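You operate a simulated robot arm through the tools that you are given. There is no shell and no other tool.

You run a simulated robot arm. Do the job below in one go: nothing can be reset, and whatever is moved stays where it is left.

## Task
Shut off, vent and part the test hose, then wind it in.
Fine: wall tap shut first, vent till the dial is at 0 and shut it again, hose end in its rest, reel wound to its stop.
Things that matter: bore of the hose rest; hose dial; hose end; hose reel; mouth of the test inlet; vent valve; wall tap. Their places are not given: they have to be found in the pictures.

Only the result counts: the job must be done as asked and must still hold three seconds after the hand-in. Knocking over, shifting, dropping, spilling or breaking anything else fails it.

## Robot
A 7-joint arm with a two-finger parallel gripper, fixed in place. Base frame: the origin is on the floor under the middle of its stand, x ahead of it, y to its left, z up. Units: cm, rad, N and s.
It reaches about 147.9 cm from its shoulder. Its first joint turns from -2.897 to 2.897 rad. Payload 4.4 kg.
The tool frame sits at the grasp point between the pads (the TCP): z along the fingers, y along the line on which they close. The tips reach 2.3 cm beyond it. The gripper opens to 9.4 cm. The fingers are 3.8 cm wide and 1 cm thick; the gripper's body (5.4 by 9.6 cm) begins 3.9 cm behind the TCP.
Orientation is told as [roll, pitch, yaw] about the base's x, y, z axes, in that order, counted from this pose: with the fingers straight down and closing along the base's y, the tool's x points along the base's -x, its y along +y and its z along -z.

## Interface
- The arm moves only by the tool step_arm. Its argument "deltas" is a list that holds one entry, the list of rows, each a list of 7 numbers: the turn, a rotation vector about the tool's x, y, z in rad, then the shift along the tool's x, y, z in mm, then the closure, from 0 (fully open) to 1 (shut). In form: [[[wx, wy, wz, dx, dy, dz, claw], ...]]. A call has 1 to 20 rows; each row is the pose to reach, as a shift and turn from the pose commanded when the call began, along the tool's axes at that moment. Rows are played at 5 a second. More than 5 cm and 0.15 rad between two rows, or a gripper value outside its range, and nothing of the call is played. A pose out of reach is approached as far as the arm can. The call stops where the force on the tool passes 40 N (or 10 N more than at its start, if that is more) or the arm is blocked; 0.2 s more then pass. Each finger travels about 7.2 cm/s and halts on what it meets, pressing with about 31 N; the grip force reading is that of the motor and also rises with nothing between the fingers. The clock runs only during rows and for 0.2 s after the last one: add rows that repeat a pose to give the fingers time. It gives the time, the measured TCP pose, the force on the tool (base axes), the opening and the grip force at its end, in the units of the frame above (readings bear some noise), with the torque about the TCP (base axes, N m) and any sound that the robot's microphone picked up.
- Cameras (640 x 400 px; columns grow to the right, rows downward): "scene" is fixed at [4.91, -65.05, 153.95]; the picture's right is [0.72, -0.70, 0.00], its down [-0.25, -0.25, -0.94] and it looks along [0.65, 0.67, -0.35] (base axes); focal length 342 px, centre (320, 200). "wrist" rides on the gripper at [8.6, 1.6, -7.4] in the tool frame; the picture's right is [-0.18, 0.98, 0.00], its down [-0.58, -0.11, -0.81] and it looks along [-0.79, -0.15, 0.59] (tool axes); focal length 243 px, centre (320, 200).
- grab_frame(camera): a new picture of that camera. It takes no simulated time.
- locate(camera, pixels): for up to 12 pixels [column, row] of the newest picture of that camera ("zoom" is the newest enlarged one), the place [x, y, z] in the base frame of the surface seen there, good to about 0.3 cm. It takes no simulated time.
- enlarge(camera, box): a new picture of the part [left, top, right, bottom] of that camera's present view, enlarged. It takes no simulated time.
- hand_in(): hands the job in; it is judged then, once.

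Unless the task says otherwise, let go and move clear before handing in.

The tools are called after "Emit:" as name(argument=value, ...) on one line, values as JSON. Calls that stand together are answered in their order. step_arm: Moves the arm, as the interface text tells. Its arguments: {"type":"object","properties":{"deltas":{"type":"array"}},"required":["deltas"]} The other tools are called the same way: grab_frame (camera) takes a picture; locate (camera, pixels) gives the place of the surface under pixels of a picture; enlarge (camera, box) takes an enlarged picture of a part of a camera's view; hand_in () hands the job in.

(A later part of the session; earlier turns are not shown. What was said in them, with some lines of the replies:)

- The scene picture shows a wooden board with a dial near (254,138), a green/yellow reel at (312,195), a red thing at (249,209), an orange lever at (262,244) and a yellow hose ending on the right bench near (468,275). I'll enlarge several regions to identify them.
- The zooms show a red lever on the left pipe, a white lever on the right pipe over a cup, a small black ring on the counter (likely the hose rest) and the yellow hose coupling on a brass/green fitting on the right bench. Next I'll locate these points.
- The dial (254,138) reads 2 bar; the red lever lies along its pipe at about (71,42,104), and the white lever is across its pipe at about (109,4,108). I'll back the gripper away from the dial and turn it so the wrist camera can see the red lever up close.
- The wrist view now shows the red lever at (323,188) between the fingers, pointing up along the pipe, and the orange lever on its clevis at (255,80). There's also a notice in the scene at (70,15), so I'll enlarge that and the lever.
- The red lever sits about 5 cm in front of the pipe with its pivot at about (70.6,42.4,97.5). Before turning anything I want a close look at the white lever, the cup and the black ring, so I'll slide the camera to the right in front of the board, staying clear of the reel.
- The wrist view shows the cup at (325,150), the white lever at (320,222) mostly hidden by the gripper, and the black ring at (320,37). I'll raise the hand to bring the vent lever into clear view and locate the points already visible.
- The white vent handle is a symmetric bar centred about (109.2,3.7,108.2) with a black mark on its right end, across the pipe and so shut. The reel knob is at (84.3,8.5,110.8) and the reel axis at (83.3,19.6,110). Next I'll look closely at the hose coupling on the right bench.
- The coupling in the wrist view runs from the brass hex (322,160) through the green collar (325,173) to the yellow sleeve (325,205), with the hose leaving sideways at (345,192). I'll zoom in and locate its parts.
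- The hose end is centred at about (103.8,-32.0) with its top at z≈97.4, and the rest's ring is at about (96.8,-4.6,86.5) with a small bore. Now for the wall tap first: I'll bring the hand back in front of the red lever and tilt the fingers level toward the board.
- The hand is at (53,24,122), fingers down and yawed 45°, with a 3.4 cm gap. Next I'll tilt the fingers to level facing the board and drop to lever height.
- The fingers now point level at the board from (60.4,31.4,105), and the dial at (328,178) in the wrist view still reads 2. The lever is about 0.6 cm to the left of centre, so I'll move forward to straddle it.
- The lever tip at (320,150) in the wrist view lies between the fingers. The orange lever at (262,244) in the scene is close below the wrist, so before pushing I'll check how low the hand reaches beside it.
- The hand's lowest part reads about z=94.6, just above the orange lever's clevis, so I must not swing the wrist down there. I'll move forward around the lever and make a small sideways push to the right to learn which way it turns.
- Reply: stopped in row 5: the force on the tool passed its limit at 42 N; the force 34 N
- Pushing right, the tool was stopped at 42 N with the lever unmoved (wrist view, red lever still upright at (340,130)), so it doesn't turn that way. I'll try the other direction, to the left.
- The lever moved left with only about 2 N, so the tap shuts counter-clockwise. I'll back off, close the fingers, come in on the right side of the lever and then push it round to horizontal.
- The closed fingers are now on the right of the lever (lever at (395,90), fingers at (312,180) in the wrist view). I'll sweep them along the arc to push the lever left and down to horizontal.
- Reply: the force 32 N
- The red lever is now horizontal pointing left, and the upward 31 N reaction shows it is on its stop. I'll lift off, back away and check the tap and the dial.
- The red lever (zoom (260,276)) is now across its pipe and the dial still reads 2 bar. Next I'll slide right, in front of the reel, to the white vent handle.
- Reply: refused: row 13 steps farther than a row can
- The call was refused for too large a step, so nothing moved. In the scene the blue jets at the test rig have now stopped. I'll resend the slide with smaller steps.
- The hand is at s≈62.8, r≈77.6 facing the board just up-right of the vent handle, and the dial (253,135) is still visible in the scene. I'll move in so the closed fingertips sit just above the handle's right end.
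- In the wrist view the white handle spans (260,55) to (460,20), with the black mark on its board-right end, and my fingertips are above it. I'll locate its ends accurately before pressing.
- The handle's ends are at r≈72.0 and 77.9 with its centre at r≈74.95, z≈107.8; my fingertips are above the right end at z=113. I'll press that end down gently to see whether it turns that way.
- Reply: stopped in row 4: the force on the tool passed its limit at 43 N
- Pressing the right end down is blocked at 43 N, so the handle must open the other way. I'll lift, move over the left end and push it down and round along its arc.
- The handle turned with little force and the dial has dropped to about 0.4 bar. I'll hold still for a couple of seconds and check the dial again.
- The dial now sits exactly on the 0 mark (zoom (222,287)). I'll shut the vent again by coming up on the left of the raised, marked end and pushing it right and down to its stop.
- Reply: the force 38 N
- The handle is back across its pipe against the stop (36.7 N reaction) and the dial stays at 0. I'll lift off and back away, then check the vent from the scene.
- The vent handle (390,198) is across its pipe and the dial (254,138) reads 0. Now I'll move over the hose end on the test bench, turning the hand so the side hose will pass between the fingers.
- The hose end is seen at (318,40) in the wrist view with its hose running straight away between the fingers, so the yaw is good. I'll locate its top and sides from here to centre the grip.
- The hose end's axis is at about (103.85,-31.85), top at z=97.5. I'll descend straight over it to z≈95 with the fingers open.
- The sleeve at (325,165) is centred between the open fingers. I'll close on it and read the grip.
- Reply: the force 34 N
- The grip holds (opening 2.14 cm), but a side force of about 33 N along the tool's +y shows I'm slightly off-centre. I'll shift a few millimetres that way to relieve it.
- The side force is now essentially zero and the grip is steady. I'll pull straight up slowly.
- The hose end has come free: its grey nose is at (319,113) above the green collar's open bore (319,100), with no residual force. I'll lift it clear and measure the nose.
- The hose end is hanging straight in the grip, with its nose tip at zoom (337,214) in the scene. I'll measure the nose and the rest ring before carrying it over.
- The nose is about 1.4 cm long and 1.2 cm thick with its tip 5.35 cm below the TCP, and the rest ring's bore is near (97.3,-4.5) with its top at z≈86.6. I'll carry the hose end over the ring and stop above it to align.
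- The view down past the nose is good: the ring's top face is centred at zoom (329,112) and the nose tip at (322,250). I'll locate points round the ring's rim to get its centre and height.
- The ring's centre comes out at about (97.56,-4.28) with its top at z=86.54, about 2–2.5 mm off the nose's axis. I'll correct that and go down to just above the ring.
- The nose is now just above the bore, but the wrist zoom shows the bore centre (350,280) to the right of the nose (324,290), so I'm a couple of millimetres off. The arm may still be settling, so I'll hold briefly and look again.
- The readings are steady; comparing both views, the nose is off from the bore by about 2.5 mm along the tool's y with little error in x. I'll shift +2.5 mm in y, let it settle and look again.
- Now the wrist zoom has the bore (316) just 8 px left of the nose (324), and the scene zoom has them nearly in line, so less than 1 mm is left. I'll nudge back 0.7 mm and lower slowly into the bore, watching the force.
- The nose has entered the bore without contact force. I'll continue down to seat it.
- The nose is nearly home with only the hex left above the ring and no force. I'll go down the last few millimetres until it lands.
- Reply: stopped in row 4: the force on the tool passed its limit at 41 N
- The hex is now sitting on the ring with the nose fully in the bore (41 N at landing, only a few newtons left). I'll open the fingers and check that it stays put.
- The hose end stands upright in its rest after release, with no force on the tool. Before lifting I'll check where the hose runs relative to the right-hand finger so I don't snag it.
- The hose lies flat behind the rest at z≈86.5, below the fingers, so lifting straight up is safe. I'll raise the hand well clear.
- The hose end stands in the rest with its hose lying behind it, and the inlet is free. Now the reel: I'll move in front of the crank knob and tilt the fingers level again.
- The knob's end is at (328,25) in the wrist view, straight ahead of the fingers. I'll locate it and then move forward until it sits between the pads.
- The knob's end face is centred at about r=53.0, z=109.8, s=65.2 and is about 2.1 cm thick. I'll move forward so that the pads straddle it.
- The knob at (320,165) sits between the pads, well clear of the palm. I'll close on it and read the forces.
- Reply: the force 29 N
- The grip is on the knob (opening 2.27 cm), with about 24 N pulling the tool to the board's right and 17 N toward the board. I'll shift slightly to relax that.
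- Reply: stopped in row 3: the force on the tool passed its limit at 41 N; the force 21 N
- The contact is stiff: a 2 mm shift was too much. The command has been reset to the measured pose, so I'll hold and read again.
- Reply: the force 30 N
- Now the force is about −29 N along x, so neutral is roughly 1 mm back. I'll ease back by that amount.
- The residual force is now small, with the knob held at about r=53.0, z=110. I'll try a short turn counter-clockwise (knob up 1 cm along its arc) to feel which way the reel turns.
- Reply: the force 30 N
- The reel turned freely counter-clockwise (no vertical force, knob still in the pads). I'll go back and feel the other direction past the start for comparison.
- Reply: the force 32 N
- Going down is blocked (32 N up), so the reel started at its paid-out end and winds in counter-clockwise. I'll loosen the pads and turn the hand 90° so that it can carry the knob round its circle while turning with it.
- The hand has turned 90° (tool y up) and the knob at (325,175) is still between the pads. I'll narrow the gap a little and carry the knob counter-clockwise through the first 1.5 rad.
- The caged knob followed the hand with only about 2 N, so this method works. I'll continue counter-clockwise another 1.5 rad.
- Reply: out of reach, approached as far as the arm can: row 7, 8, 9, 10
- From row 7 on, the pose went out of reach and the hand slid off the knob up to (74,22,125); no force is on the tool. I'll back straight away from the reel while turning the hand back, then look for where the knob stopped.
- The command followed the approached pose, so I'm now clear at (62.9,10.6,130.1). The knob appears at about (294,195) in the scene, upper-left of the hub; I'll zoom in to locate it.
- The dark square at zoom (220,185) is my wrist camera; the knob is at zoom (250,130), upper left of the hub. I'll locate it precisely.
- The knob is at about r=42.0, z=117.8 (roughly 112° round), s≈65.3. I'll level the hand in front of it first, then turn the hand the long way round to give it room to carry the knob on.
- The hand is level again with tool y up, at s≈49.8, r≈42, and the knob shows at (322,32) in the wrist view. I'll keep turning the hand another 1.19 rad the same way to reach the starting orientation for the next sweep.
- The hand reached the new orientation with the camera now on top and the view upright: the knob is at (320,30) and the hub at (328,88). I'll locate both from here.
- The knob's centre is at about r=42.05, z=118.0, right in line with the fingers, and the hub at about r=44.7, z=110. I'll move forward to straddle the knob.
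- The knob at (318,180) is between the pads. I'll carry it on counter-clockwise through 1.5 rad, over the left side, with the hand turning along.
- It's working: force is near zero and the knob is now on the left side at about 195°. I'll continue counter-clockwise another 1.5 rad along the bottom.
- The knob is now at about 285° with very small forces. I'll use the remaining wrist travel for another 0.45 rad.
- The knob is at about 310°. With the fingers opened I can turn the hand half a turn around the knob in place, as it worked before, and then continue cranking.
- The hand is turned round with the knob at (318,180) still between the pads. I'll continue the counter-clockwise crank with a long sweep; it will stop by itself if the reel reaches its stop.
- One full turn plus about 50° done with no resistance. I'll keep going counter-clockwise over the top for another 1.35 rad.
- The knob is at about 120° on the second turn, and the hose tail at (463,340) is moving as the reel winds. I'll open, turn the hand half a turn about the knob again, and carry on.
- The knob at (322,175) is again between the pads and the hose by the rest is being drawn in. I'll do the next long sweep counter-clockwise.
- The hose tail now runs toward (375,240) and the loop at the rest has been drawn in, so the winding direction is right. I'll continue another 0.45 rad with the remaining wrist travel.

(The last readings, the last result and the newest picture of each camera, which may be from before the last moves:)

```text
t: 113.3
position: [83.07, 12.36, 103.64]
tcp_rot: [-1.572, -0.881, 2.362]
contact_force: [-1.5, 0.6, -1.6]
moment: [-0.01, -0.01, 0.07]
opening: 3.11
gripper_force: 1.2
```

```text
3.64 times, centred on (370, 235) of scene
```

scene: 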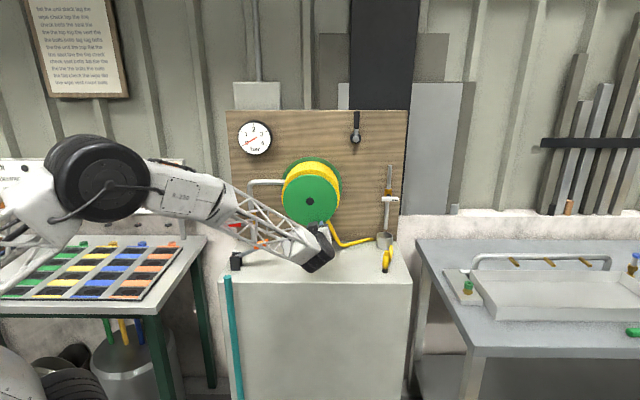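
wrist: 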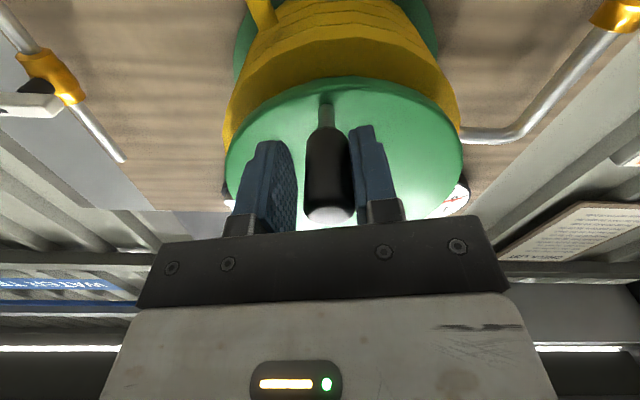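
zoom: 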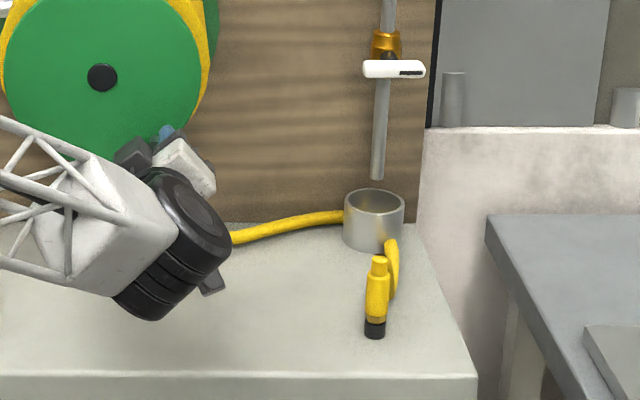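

The hose now runs from the reel behind the cup to the hose end, with the cup and hose end still in place. I'll turn the hand round the knob again and continue in smaller sweeps, watching the cup and hose end.

Emit:
step_arm(deltas=[[[0, 0, 0, 0, 0, 0, 0.45], [0, 0, 0, 0, 3, 0, 0.45], [0, 0, 0.14, 0, 3, 0, 0.45], [0, 0, 0.28, 0, 3, 0, 0.45], [0, 0, 0.42, 0, 3, 0, 0.45], [0, 0, 0.56, 0, 3, 0, 0.45], [0, 0, 0.7, 0, 3, 0, 0.45], [0, 0, 0.84, 0, 3, 0, 0.45], [0, 0, 0.98, 0, 3, 0, 0.45], [0, 0, 1.12, 0, 3, 0, 0.45], [0, 0, 1.26, 0, 3, 0, 0.45], [0, 0, 1.4, 0, 3, 0, 0.45], [0, 0, 1.54, 0, 3, 0, 0.45], [0, 0, 1.68, 0, 3, 0, 0.45], [0, 0, 1.82, 0, 3, 0, 0.45], [0, 0, 1.96, 0, 3, 0, 0.45], [0, 0, 2.1, 0, 3, 0, 0.45], [0, 0, 2.24, 0, 3, 0, 0.45], [0, 0, 2.38, 0, 3, 0, 0.45], [0, 0, 2.52, 0, 3, 0, 0.45]]])

Emit:
step_arm(deltas=[[[0, 0, 0.14, 0, 0, 0, 0.45], [0, 0, 0.28, 0, 0, 0, 0.45], [0, 0, 0.42, 0, 0, 0, 0.45], [0, 0, 0.56, 0, 0, 0, 0.45], [0, 0, 0.62, 0, 0, 0, 0.45]]])

Emit:
grab_frame(camera="wrist")

Emit:
enlarge(camera="scene", box=[310, 180, 430, 290])

```text
t: 117.5
position: [83.08, 12.3, 103.47]
tcp_rot: [1.573, 0.262, -0.78]
contact_force: [0.2, 0.0, 0.0]
moment: [-0.02, 0.01, 0.02]
opening: 5.17
gripper_force: 0.1
```

```text
t: 118.7
position: [82.98, 12.44, 103.54]
tcp_rot: [1.572, 0.88, -0.78]
contact_force: [0.0, 0.2, -0.3]
moment: [-0.02, 0.02, 0.01]
opening: 5.15
gripper_force: 0.0
```

```text
taken
```

wrist: 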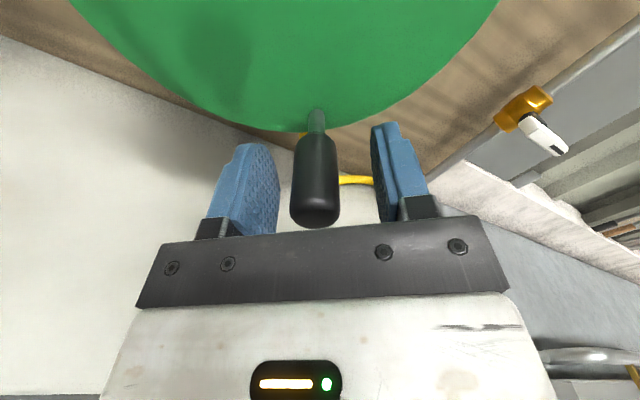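

```text
3.64 times, centred on (370, 235) of scene
```

zoom: 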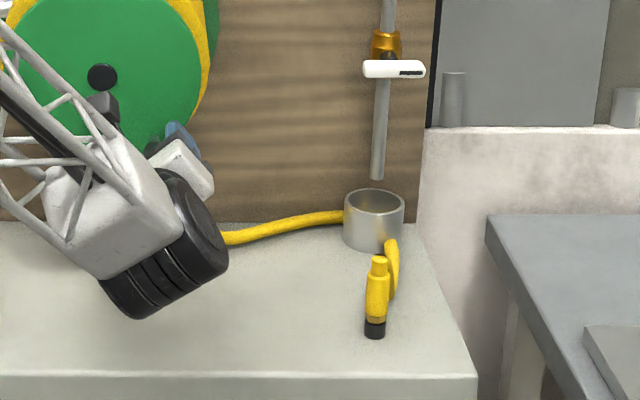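

The cup and hose end haven't moved. I'll continue counter-clockwise by 0.9 rad and check again.

Emit:
step_arm(deltas=[[[0, 0, 0, 0, 0, 0, 0.68], [0, 0, -0.15, 0.9, 12.4, 0, 0.68], [0, 0, -0.3, 3.7, 24.5, 0, 0.68], [0, 0, -0.45, 8.3, 36.1, 0, 0.68], [0, 0, -0.6, 14.5, 46.9, 0, 0.68], [0, 0, -0.75, 22.3, 56.6, 0, 0.68], [0, 0, -0.9, 31.4, 65, 0, 0.68]]])

Emit:
grab_frame(camera="wrist")

Emit:
enlarge(camera="scene", box=[310, 180, 430, 290])

```text
t: 120.3
position: [85.15, 10.27, 110.11]
tcp_rot: [1.57, -0.025, -0.781]
contact_force: [0.6, -1.1, -1.4]
moment: [-0.04, 0.04, -0.02]
opening: 3.03
gripper_force: 0.2
```

```text
taken
```

wrist: 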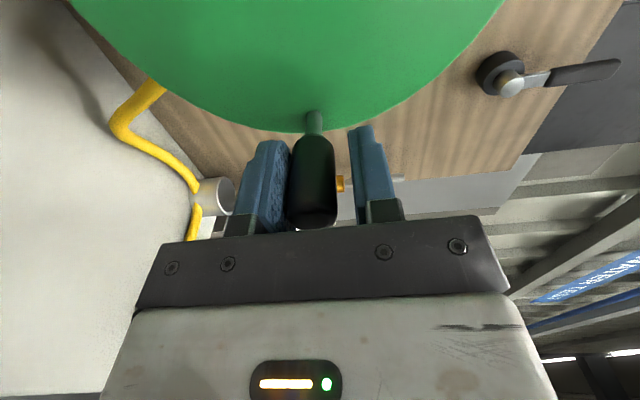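

```text
3.64 times, centred on (370, 235) of scene
```

zoom: 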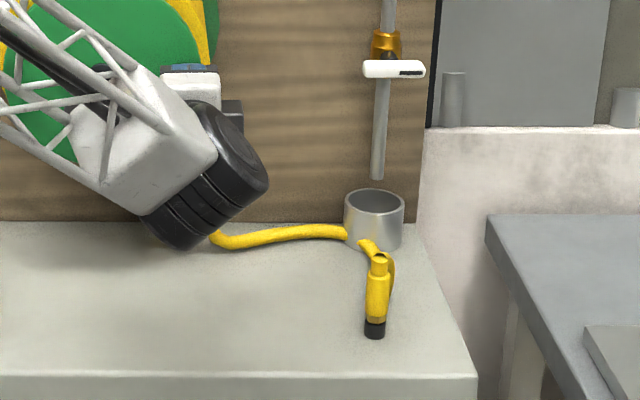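

The drawn hose simply passes across the cup, which has not moved, and two full turns are done with no stop yet. I'll continue counter-clockwise by 2.2 rad.

Emit:
step_arm(deltas=[[[0, 0, -0.15, 0.9, 12.4, 0, 0.68], [0, 0, -0.3, 3.7, 24.5, 0, 0.68], [0, 0, -0.45, 8.3, 36.1, 0, 0.68], [0, 0, -0.6, 14.5, 46.9, 0, 0.68], [0, 0, -0.75, 22.3, 56.6, 0, 0.68], [0, 0, -0.9, 31.4, 65, 0, 0.68], [0, 0, -1.05, 41.7, 72, 0, 0.68], [0, 0, -1.2, 52.9, 77.4, 0, 0.68], [0, 0, -1.35, 64.8, 81, 0, 0.68], [0, 0, -1.5, 77.1, 82.8, 0, 0.68], [0, 0, -1.65, 89.6, 82.7, 0, 0.68], [0, 0, -1.8, 101.9, 80.8, 0, 0.68], [0, 0, -1.95, 113.7, 77.1, 0, 0.68], [0, 0, -2.1, 124.9, 71.6, 0, 0.68]]])

Emit:
grab_frame(camera="wrist")

Emit:
grab_frame(camera="scene")

Emit:
enlarge(camera="scene", box=[310, 180, 430, 290])

```text
t: 123.3
position: [76.33, 19.2, 117.13]
tcp_rot: [-1.573, -1.019, 2.363]
contact_force: [0.6, -0.2, 0.6]
moment: [0.03, -0.03, 0.02]
opening: 3.08
gripper_force: 1.1
```

```text
taken
```

wrist: 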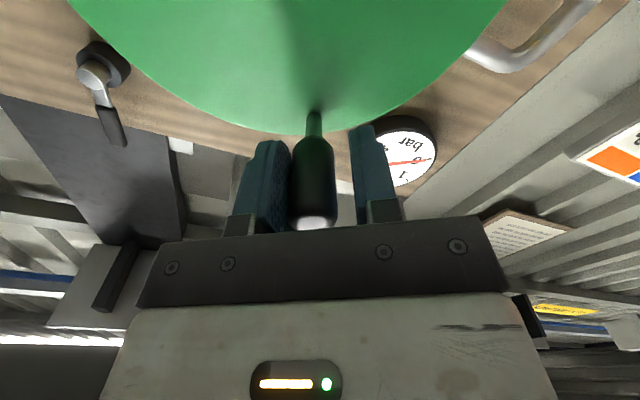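

```text
taken
```

scene: 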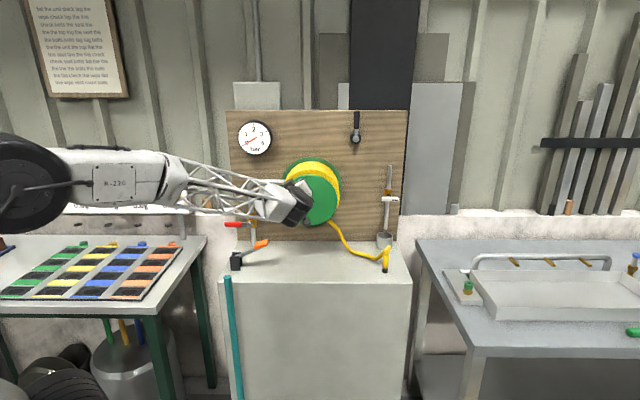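

```text
3.64 times, centred on (370, 235) of scene
```

zoom: 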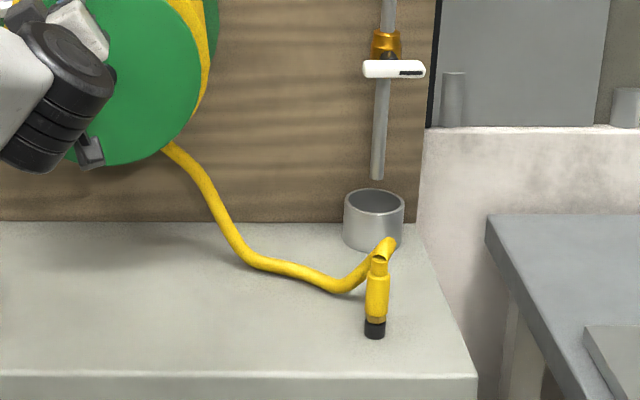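

The hose now runs straight from the reel to the rest with a little slack left and the hose end still upright. I'll turn the hand round again and then wind on in small steps until I feel the stop.

Emit:
step_arm(deltas=[[[0, 0, 0, 0, 0, 0, 0.45], [0, 0, 0, 0, -3, 0, 0.45], [0, 0, 0.14, 0, -3, 0, 0.45], [0, 0, 0.28, 0, -3, 0, 0.45], [0, 0, 0.42, 0, -3, 0, 0.45], [0, 0, 0.56, 0, -3, 0, 0.45], [0, 0, 0.7, 0, -3, 0, 0.45], [0, 0, 0.84, 0, -3, 0, 0.45], [0, 0, 0.98, 0, -3, 0, 0.45], [0, 0, 1.12, 0, -3, 0, 0.45], [0, 0, 1.26, 0, -3, 0, 0.45], [0, 0, 1.4, 0, -3, 0, 0.45], [0, 0, 1.54, 0, -3, 0, 0.45], [0, 0, 1.68, 0, -3, 0, 0.45], [0, 0, 1.82, 0, -3, 0, 0.45], [0, 0, 1.96, 0, -3, 0, 0.45], [0, 0, 2.1, 0, -3, 0, 0.45], [0, 0, 2.24, 0, -3, 0, 0.45], [0, 0, 2.38, 0, -3, 0, 0.45], [0, 0, 2.52, 0, -3, 0, 0.45]]])

Emit:
step_arm(deltas=[[[0, 0, 0.14, 0, 0, 0, 0.45], [0, 0, 0.28, 0, 0, 0, 0.45], [0, 0, 0.42, 0, 0, 0, 0.45], [0, 0, 0.56, 0, 0, 0, 0.45], [0, 0, 0.62, 0, 0, 0, 0.45]]])

Emit:
grab_frame(camera="wrist")

Emit:
enlarge(camera="scene", box=[310, 180, 430, 290])

```text
t: 127.5
position: [76.23, 18.9, 117.35]
tcp_rot: [1.572, 0.4, -0.781]
contact_force: [-0.3, -0.2, 0.0]
moment: [-0.03, -0.01, -0.06]
opening: 5.17
gripper_force: 0.1
```

```text
t: 128.7
position: [76.21, 18.98, 117.24]
tcp_rot: [1.573, 1.02, -0.779]
contact_force: [-0.4, 0.4, -0.6]
moment: [-0.03, 0.0, 0.02]
opening: 5.18
gripper_force: 0.2
```

```text
taken
```

wrist: 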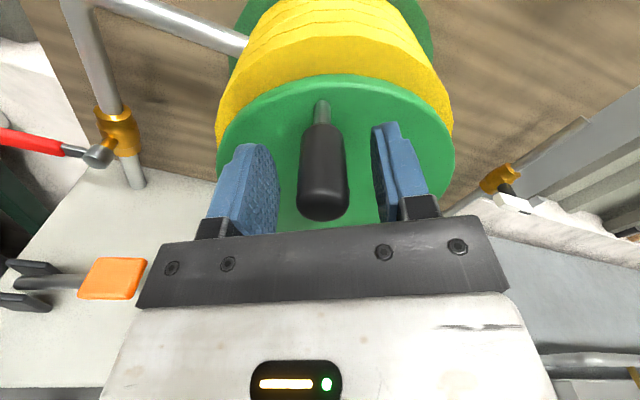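

```text
3.64 times, centred on (370, 235) of scene
```

zoom: 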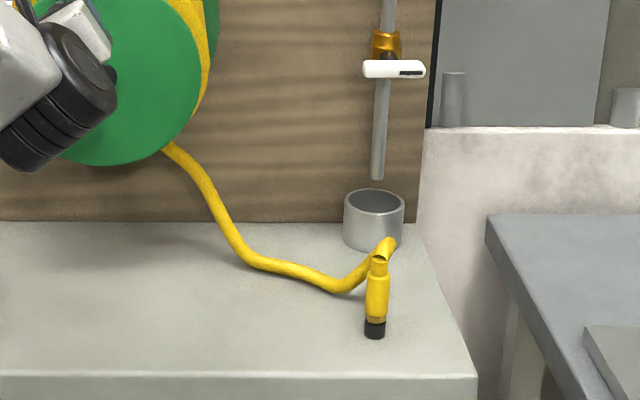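

The knob is between the pads and the hose end hasn't moved. I'll wind on another 0.6 rad and watch the force and the hose.

Emit:
step_arm(deltas=[[[0, 0, 0, 0, 0, 0, 0.68], [0, 0, -0.15, -0.9, -12.4, 0, 0.68], [0, 0, -0.3, -3.7, -24.5, 0, 0.68], [0, 0, -0.45, -8.3, -36.1, 0, 0.68], [0, 0, -0.6, -14.5, -46.9, 0, 0.68]]])

Emit:
enlarge(camera="scene", box=[310, 180, 430, 290])

```text
t: 129.9
position: [73.94, 21.32, 113.5]
tcp_rot: [1.574, 0.418, -0.781]
contact_force: [0.2, -0.5, 2.2]
moment: [0.05, -0.02, -0.03]
opening: 3.09
gripper_force: 1.2
```

```text
3.64 times, centred on (370, 235) of scene
```

zoom: 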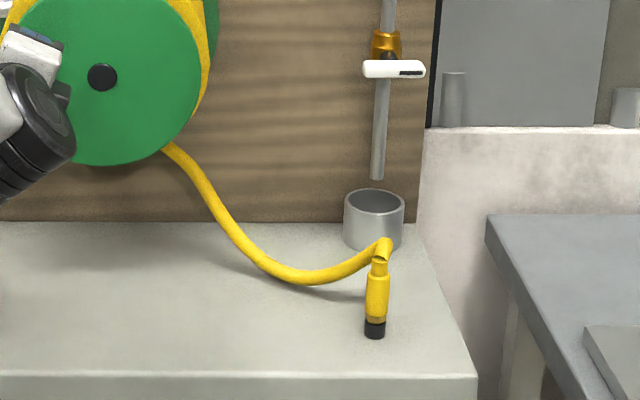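

No stop yet (2 N), and the hose is lifting into a slack curve with the hose end steady. I'll wind on another 0.6 rad.

Emit:
step_arm(deltas=[[[0, 0, -0.15, -0.9, -12.4, 0, 0.68], [0, 0, -0.3, -3.7, -24.5, 0, 0.68], [0, 0, -0.45, -8.3, -36.1, 0, 0.68], [0, 0, -0.6, -14.5, -46.9, 0, 0.68]]])

Emit:
enlarge(camera="scene", box=[310, 180, 430, 290])

```text
t: 130.9
position: [73.52, 21.73, 108.96]
tcp_rot: [1.576, -0.184, -0.781]
contact_force: [-4.8, -1.2, 32.0]
moment: [0.23, 0.08, -0.35]
opening: 4.41
gripper_force: 15.9
```

```text
3.64 times, centred on (370, 235) of scene
```

zoom: 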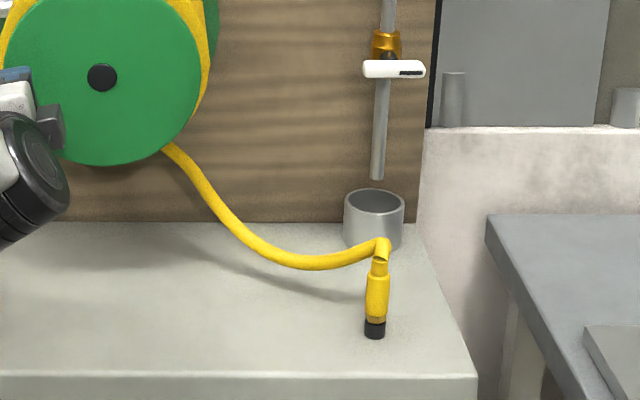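

The force has jumped to 32 N with the finger pushed open, so the reel has reached its stop after about 2.5 turns. I'll look at the knob before easing off.

Emit:
grab_frame(camera="wrist")

Emit:
locate(camera="wrist", pixels=[[325, 150], [325, 175], [325, 200], [300, 180], [345, 180]])

```text
taken
```

wrist: 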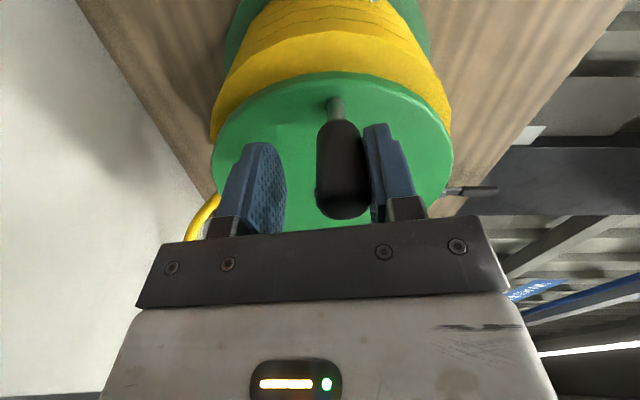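

```text
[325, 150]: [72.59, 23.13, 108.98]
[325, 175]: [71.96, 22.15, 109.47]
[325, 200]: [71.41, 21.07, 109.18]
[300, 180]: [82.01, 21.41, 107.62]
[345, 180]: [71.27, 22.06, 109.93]
```

The knob rests at about 180° (z≈109.5) pressed by the trailing finger, a hard stop with slack still in the hose. I'll ease off, open the fingers and back straight out.

Emit:
step_arm(deltas=[[[0, 0, 0, 0, 4, 0, 0.6], [0, 0, 0, 0, 8, 0, 0.45], [0, 0, 0, 0, 10, 0, 0.35], [0, 0, 0, 0, 10, 0, 0.35], [0, 0, 0, 0, 10, -30, 0.35], [0, 0, 0, 0, 10, -70, 0.35], [0, 0, 0, 0, 10, -110, 0.35], [0, 0, 0, 0, 10, -150, 0.35]]])

Emit:
grab_frame(camera="wrist")

Emit:
grab_frame(camera="scene")

```text
t: 132.7
position: [62.58, 10.93, 109.65]
tcp_rot: [1.572, -0.181, -0.78]
contact_force: [0.1, -0.6, 0.6]
moment: [0.01, 0.02, 0.0]
opening: 6.09
gripper_force: 0.0
```

```text
taken
```

wrist: 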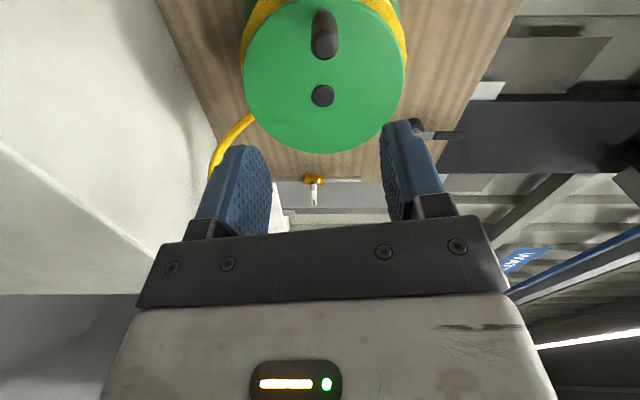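

```text
taken
```

scene: 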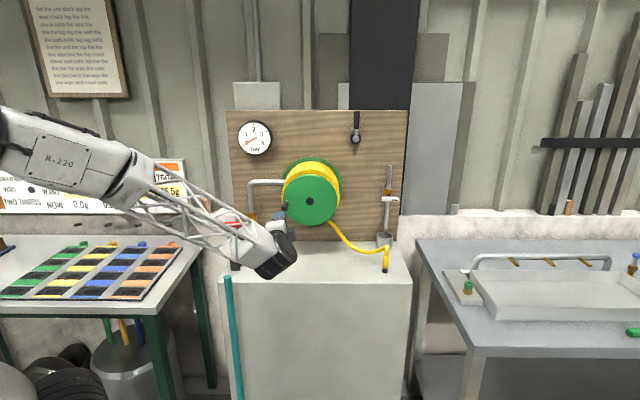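

The hand is clear and the knob sits at (325,35) beside the hub (322,96). I'll locate it, then raise the hand out of the way and check that nothing moves.

Emit:
locate(camera="wrist", pixels=[[325, 45], [325, 35], [314, 45], [336, 45], [322, 96], [314, 96], [331, 96]])

Emit:
step_arm(deltas=[[[0, 0, 0, 0, 30, -40, 0.35], [0, 0, 0, 0, 65, -70, 0.35], [0, 0, 0, 0, 105, -90, 0.35], [0, 0, 0, 0, 145, -100, 0.35], [0, 0, 0, 0, 185, -100, 0.35], [0, 0, 0, 0, 225, -100, 0.35], [0, 0, 0, 0, 225, -100, 0.35], [0, 0, 0, 0, 225, -100, 0.35], [0, 0, 0, 0, 225, -100, 0.35]]])

Emit:
grab_frame(camera="scene")

Emit:
enlarge(camera="scene", box=[220, 100, 420, 290])

```text
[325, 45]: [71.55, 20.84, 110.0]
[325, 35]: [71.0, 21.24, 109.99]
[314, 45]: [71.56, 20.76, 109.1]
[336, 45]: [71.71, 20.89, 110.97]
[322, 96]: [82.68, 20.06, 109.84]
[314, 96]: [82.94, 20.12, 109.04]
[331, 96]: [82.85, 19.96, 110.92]
```

```text
t: 134.7
position: [53.13, 6.79, 131.54]
tcp_rot: [1.57, -0.183, -0.78]
contact_force: [-0.3, -0.6, -0.1]
moment: [-0.01, 0.0, 0.0]
opening: 6.11
gripper_force: 0.1
```

```text
taken
```

scene: 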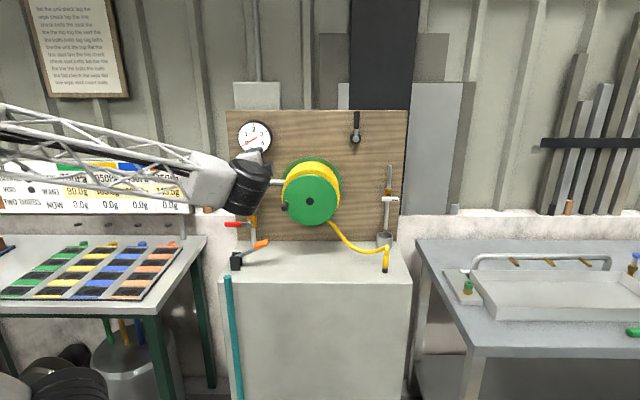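

```text
2.11 times, centred on (320, 195) of scene
```

zoom: 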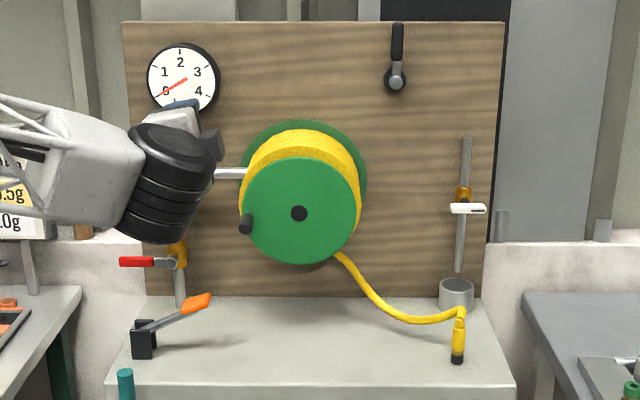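

The knob sits at exactly z=110.0 opposite its start, the dial still shows 0 with both levers across their pipes, and the hose hangs slack to the rest. I'll move the hand further back and zoom in on the hose end, dial and levers for a final check.

Emit:
step_arm(deltas=[[[0, 0, 0, 0, 0, -40, 0.35], [0, 0, 0, 0, 0, -80, 0.35], [0, 0, 0, 0, 0, -80, 0.35], [0, 0, 0, 0, 0, -80, 0.35], [0, 0, 0, 0, 0, -80, 0.35], [0, 0, 0, 0, 0, -80, 0.35], [0, 0, 0, 0, 0, -80, 0.35], [0, 0, 0, 0, 0, -80, 0.35]]])

Emit:
enlarge(camera="scene", box=[365, 180, 415, 285])

Emit:
enlarge(camera="scene", box=[215, 105, 355, 285])

Emit:
grab_frame(camera="scene")

```text
t: 136.5
position: [47.32, 1.37, 131.47]
tcp_rot: [1.57, -0.183, -0.778]
contact_force: [-0.1, -0.7, 0.5]
moment: [0.0, 0.04, -0.02]
opening: 6.12
gripper_force: 0.0
```

```text
3.81 times, centred on (390, 232) of scene
```

zoom: 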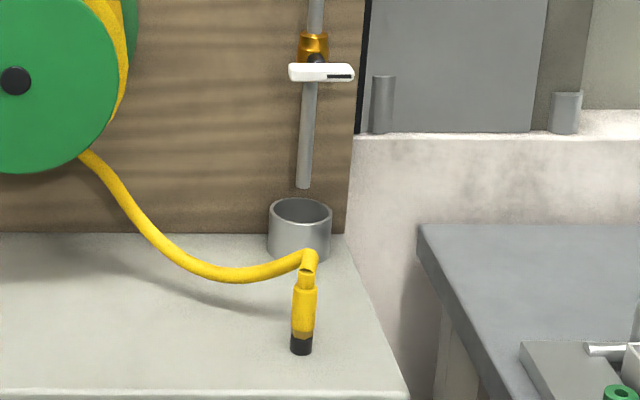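

```text
2.22 times, centred on (285, 195) of scene
```

zoom: 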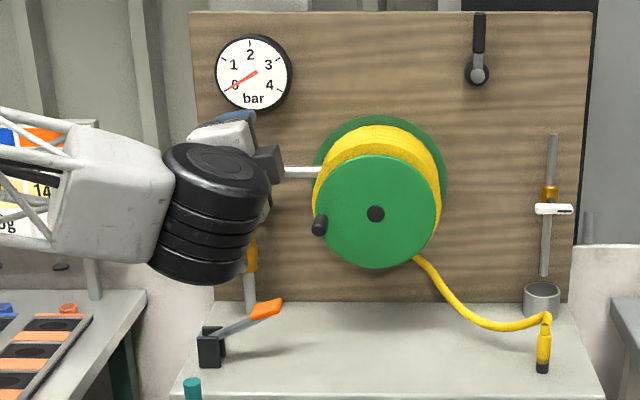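

```text
taken
```

scene: 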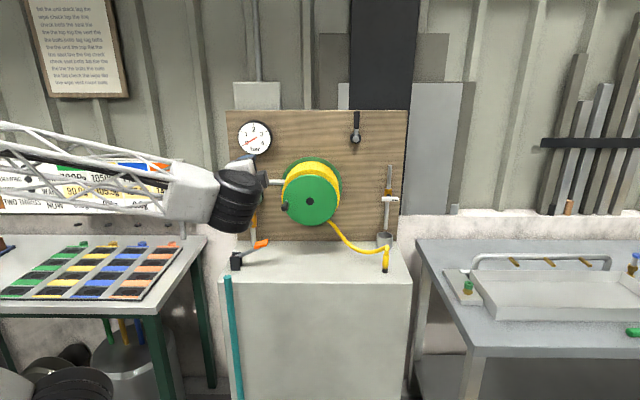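

Nothing has moved: knob, dial and levers hold. One last close look at the hose end in its rest before handing in.

Emit:
enlarge(camera="scene", box=[370, 242, 402, 278])

Emit:
enlarge(camera="scene", box=[235, 118, 275, 158])

Emit:
enlarge(camera="scene", box=[375, 185, 405, 215])

```text
11.11 times, centred on (386, 260) of scene
```

zoom: 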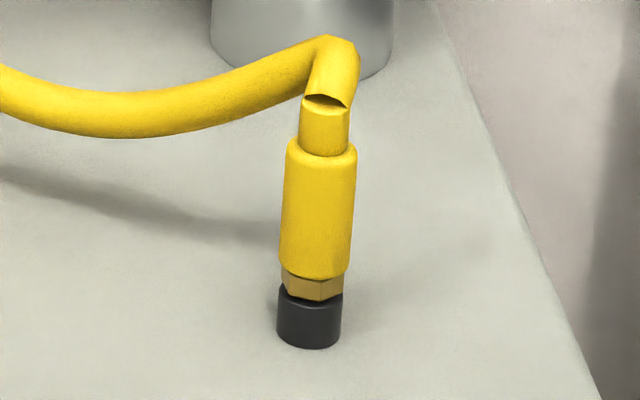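

```text
10.00 times, centred on (255, 138) of scene
```

zoom: 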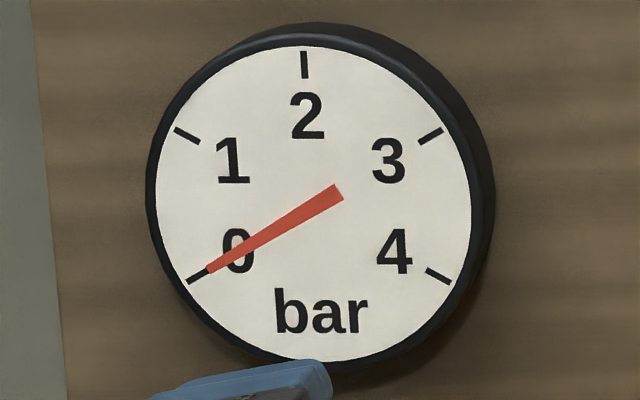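

```text
13.33 times, centred on (390, 200) of scene
```

zoom: 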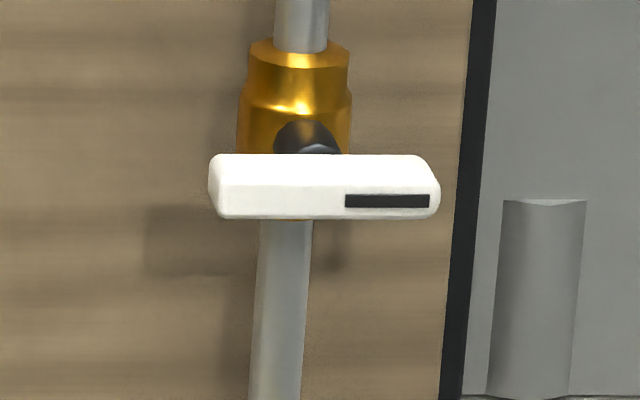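

The hose end stands fully seated in its rest with the hex on the ring. The dial is on 0, the vent handle is straight across its pipe, the wall tap is shut and the reel is at its stop. The hand is clear, so I'm handing in.

Emit:
hand_in()

```text
The job is handed in.
```

The job is handed in, and everything the task asked for was in place at my last check, with nothing else knocked or shifted that I could see.

- **Wall tap:** shut first. The red lever is across its pipe, pushed to its stop.
- **Vent:** opened until the dial read 0, then shut again. The dial stayed at 0 afterwards.
- **Hose end:** pulled straight off the test inlet and set in its rest. The nose is fully in the bore and the end stands upright.
- **Reel:** wound in counter-clockwise about 2.5 turns until it hit its stop. The hose still has slack, so it isn't pulling on the hose end.

During the first turn of the reel the hand went out of reach and slid off the crank knob. I regripped and finished winding. The gripper was open and clear of everything at hand-in.
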